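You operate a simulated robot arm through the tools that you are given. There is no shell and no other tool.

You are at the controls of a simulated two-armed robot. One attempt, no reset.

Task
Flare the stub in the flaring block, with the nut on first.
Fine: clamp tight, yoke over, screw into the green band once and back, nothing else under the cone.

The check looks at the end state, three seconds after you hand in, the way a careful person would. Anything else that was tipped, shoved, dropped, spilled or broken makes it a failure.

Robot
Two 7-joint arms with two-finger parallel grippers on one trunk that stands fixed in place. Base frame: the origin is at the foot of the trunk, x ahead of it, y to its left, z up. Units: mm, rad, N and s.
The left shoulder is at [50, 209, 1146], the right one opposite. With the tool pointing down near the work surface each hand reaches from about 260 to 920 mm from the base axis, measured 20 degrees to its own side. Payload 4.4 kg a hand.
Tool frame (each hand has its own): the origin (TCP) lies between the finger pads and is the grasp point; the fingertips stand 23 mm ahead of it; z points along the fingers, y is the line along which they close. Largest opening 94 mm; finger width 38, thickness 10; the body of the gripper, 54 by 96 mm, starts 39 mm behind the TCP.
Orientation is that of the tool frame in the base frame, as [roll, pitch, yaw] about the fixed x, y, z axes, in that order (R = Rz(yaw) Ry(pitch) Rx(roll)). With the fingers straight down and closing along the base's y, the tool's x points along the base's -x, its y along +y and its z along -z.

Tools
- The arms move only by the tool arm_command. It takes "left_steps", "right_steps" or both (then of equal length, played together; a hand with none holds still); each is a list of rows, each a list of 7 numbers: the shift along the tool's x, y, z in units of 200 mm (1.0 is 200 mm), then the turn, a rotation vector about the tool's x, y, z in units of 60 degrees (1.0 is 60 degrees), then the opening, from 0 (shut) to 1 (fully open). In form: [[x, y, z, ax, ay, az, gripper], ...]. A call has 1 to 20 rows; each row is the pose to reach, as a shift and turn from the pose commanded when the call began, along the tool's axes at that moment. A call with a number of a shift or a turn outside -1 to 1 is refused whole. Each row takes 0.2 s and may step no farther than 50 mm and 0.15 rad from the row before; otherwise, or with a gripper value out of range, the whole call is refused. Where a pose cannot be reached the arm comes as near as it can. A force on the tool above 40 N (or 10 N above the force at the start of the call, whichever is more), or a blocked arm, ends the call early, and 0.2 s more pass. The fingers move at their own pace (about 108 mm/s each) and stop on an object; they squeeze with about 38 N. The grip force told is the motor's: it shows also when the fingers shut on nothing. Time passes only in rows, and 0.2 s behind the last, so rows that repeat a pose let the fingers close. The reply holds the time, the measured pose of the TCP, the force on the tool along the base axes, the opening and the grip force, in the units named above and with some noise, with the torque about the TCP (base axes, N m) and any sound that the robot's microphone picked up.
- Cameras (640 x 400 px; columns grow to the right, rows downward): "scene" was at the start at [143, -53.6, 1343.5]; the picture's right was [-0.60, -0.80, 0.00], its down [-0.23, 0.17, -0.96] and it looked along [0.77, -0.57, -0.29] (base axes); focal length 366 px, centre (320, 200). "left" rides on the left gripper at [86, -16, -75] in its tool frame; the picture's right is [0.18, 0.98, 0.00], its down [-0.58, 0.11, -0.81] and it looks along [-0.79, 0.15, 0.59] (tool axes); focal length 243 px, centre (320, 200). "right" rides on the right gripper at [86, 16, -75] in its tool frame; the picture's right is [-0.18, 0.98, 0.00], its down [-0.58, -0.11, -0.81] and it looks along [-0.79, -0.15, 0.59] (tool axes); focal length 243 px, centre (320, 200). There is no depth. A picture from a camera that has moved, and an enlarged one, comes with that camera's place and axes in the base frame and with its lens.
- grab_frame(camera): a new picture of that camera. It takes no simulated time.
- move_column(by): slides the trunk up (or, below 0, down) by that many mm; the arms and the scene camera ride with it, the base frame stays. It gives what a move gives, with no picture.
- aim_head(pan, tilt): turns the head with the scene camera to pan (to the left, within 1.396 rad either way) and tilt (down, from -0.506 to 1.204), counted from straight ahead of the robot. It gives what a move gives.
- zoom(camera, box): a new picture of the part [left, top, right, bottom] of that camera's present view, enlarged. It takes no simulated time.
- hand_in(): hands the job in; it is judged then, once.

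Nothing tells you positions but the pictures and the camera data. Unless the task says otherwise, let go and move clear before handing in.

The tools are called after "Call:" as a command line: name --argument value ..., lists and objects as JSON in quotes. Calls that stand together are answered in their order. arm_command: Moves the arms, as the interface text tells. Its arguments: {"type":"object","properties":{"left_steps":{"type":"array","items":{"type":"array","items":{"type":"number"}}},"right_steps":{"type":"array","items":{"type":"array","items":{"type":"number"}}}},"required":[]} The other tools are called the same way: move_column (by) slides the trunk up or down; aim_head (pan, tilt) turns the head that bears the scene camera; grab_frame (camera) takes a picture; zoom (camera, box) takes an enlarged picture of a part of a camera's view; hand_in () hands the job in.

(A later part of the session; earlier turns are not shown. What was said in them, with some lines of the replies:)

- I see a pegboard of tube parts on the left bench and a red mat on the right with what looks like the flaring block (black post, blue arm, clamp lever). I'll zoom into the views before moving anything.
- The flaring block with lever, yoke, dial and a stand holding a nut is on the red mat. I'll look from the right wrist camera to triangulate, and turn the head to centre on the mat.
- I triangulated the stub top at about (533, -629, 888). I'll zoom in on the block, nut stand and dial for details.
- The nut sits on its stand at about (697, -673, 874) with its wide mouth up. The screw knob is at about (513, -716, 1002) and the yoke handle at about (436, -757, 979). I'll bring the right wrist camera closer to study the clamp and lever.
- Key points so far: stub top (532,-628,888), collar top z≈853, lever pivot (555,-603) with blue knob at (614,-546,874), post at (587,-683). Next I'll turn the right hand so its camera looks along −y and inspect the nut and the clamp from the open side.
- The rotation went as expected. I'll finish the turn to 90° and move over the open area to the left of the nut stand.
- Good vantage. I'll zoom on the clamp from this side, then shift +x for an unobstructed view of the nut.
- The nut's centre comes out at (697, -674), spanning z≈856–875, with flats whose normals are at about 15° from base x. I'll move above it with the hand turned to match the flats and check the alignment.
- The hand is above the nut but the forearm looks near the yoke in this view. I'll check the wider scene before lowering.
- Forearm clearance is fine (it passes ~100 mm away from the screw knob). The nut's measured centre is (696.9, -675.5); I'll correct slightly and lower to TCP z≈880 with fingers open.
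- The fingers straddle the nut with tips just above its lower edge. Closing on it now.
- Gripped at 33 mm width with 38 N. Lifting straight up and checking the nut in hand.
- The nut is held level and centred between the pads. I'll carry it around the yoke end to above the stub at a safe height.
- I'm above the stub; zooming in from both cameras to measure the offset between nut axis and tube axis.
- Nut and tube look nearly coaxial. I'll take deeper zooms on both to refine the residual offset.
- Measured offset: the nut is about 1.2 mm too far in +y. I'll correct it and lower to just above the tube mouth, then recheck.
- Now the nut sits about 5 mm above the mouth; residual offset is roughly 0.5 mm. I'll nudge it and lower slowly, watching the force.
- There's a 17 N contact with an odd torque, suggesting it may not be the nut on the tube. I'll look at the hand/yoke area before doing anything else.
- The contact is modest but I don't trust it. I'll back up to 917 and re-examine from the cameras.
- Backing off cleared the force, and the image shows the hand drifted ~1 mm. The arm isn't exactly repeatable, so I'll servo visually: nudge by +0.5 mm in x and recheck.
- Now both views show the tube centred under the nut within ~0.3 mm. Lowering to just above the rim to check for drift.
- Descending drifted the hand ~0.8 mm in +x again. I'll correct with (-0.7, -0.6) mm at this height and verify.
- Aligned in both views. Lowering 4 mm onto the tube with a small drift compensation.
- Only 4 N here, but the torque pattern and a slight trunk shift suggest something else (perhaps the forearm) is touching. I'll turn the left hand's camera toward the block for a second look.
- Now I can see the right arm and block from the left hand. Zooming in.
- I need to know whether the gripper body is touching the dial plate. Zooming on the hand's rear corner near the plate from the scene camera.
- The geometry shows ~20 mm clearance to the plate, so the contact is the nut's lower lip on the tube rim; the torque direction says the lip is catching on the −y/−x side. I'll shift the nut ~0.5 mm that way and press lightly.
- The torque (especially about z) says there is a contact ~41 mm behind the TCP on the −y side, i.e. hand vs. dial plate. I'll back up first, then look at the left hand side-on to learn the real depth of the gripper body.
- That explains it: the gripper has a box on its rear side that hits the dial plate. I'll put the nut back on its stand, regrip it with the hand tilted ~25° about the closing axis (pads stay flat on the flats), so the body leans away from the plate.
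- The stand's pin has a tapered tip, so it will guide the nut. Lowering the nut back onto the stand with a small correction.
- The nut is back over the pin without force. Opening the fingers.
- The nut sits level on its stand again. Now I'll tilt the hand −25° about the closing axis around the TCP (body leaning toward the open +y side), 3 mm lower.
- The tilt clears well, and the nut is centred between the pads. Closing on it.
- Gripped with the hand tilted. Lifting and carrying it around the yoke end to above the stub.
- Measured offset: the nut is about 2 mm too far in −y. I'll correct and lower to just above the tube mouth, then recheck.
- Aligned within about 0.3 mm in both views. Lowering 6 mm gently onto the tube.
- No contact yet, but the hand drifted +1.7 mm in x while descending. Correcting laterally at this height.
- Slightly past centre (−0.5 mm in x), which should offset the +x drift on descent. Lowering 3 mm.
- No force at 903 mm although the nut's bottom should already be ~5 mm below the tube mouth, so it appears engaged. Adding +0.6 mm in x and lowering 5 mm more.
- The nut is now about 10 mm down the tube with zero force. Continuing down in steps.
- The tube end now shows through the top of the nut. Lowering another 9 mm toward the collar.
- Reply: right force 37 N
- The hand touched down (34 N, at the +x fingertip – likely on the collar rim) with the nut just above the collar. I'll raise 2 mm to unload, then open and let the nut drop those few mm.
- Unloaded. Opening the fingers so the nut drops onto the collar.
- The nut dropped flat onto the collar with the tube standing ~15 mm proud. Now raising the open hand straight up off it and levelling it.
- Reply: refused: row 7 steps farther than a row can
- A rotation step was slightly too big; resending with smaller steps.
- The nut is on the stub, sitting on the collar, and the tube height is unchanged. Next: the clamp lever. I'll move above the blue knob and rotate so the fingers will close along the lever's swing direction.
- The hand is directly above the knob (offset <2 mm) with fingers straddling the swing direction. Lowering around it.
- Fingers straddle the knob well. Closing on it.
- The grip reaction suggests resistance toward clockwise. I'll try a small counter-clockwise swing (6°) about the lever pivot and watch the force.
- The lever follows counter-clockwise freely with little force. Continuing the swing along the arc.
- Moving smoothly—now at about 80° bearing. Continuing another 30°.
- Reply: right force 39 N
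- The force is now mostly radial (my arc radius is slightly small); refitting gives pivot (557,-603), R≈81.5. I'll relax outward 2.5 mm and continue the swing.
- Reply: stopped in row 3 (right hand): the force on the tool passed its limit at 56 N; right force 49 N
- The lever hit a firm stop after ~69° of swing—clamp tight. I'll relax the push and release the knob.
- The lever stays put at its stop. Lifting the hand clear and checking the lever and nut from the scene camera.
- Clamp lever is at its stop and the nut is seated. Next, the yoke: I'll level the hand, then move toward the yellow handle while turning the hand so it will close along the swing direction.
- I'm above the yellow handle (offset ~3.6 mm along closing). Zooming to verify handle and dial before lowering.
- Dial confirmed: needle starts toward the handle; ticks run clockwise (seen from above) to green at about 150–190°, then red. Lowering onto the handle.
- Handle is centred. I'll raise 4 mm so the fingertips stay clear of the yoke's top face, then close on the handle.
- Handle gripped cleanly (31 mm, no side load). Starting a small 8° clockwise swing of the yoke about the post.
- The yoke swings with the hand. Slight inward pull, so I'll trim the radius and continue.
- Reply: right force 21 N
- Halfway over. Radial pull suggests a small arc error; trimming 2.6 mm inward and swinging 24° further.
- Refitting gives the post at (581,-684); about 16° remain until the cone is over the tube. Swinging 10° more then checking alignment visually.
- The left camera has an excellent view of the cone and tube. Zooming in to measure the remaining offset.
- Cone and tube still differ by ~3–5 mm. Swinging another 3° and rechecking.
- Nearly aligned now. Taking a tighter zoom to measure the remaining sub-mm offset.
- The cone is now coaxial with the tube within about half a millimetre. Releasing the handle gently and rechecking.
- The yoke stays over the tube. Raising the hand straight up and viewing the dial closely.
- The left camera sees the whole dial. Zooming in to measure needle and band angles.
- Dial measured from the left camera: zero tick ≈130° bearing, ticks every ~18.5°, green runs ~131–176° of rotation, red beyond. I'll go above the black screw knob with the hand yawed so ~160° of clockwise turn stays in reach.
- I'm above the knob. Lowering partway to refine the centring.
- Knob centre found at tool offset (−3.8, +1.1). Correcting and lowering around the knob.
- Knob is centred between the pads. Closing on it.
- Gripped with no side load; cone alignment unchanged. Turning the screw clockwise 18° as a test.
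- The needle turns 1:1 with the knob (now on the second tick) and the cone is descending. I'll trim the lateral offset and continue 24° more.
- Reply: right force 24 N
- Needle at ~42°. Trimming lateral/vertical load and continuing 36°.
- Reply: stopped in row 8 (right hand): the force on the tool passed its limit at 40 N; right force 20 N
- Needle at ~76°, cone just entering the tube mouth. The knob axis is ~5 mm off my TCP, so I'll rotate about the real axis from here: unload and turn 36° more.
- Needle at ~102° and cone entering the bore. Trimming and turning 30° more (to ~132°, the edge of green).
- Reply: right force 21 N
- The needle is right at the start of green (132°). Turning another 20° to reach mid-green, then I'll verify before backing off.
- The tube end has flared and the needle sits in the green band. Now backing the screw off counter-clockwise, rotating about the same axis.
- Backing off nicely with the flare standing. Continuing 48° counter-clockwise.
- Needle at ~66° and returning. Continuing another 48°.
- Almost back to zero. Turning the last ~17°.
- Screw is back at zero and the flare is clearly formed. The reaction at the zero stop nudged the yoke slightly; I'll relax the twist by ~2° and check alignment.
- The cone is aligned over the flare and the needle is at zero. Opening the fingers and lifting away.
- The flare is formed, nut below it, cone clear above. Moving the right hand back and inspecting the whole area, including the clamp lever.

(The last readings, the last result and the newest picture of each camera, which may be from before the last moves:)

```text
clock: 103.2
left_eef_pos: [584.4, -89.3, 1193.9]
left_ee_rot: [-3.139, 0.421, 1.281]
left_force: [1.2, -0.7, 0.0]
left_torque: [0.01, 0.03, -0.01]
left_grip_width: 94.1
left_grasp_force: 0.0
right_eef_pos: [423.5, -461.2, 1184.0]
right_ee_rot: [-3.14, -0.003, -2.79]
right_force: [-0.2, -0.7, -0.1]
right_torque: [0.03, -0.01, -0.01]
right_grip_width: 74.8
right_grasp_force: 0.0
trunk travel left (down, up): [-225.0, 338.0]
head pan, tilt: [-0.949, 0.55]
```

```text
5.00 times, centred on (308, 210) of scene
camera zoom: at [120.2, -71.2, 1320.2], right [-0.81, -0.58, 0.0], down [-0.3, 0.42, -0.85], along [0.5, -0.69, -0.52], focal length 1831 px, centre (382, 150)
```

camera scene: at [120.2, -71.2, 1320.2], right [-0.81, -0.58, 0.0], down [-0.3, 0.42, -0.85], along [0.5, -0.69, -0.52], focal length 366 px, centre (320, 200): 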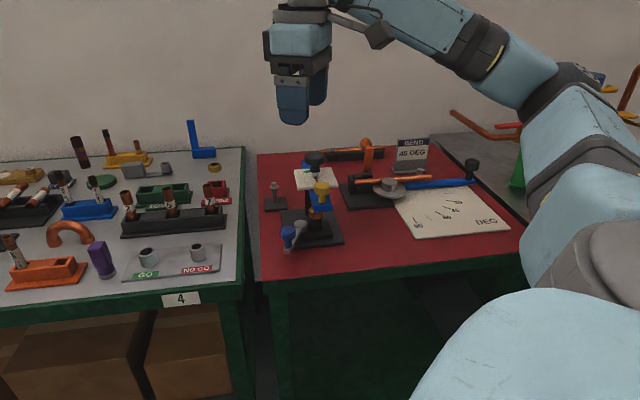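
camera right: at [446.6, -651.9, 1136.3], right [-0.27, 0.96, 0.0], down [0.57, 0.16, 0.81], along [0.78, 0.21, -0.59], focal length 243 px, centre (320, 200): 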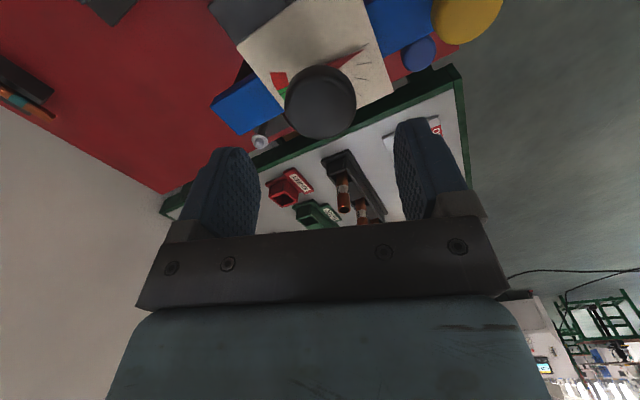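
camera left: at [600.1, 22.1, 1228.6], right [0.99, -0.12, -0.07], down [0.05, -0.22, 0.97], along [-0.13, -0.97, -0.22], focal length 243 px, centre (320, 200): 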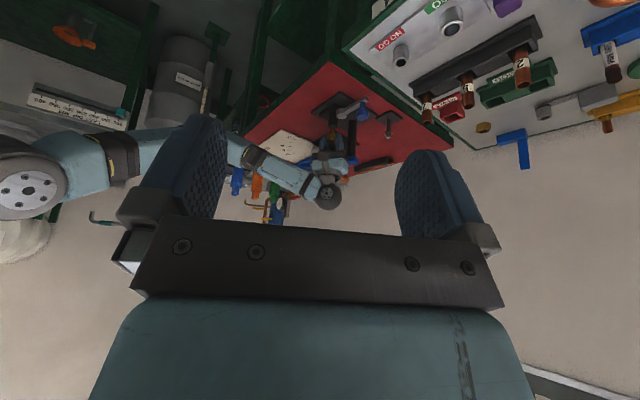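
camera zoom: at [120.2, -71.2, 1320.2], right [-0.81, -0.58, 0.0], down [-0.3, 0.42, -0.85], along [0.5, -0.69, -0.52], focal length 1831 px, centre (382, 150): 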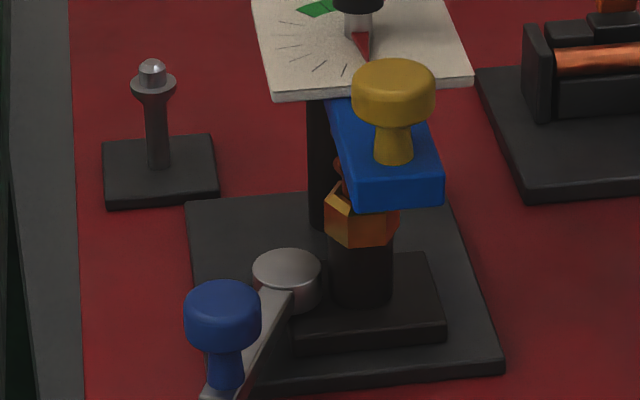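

Everything looks right. The nut is on the stub under a formed flare, the clamp lever is at its stop, and the yoke is over the tube. The screw is backed off to zero, nothing else is disturbed, and both hands are clear. Handing in.

Call:
hand_in

```text
The job is handed in.
```

The stub is flared in the block with the nut on it, and I've handed the job in; I don't have the judge's result.

- **Nut:** it went on before flaring, mouth up, and sits on the collar below the flare.
- **Clamp:** I swung the lever about 66–69° until it hit a firm stop at 56 N, and it stayed there when I let go. I didn't push it a second time to confirm.
- **Yoke:** the cone is over the tube, aligned to about half a millimetre in the left camera's view.
- **Screw:** I turned it about 152° to roughly mid-green, never into the red. I then backed it off until the needle was at zero, and the cone is clear of the flare.

**Contact along the way:** on my first try at placing the nut, the back of the right gripper pressed on the dial plate with about 17 N. I put the nut back on its stand and regripped it with the hand tilted. Later a fingertip pressed down on the block, probably the collar, with about 34 N. Neither left anything moved or damaged that I could see.

In the last scene pictures the rest of the bench looks undisturbed. Both hands are empty and clear.
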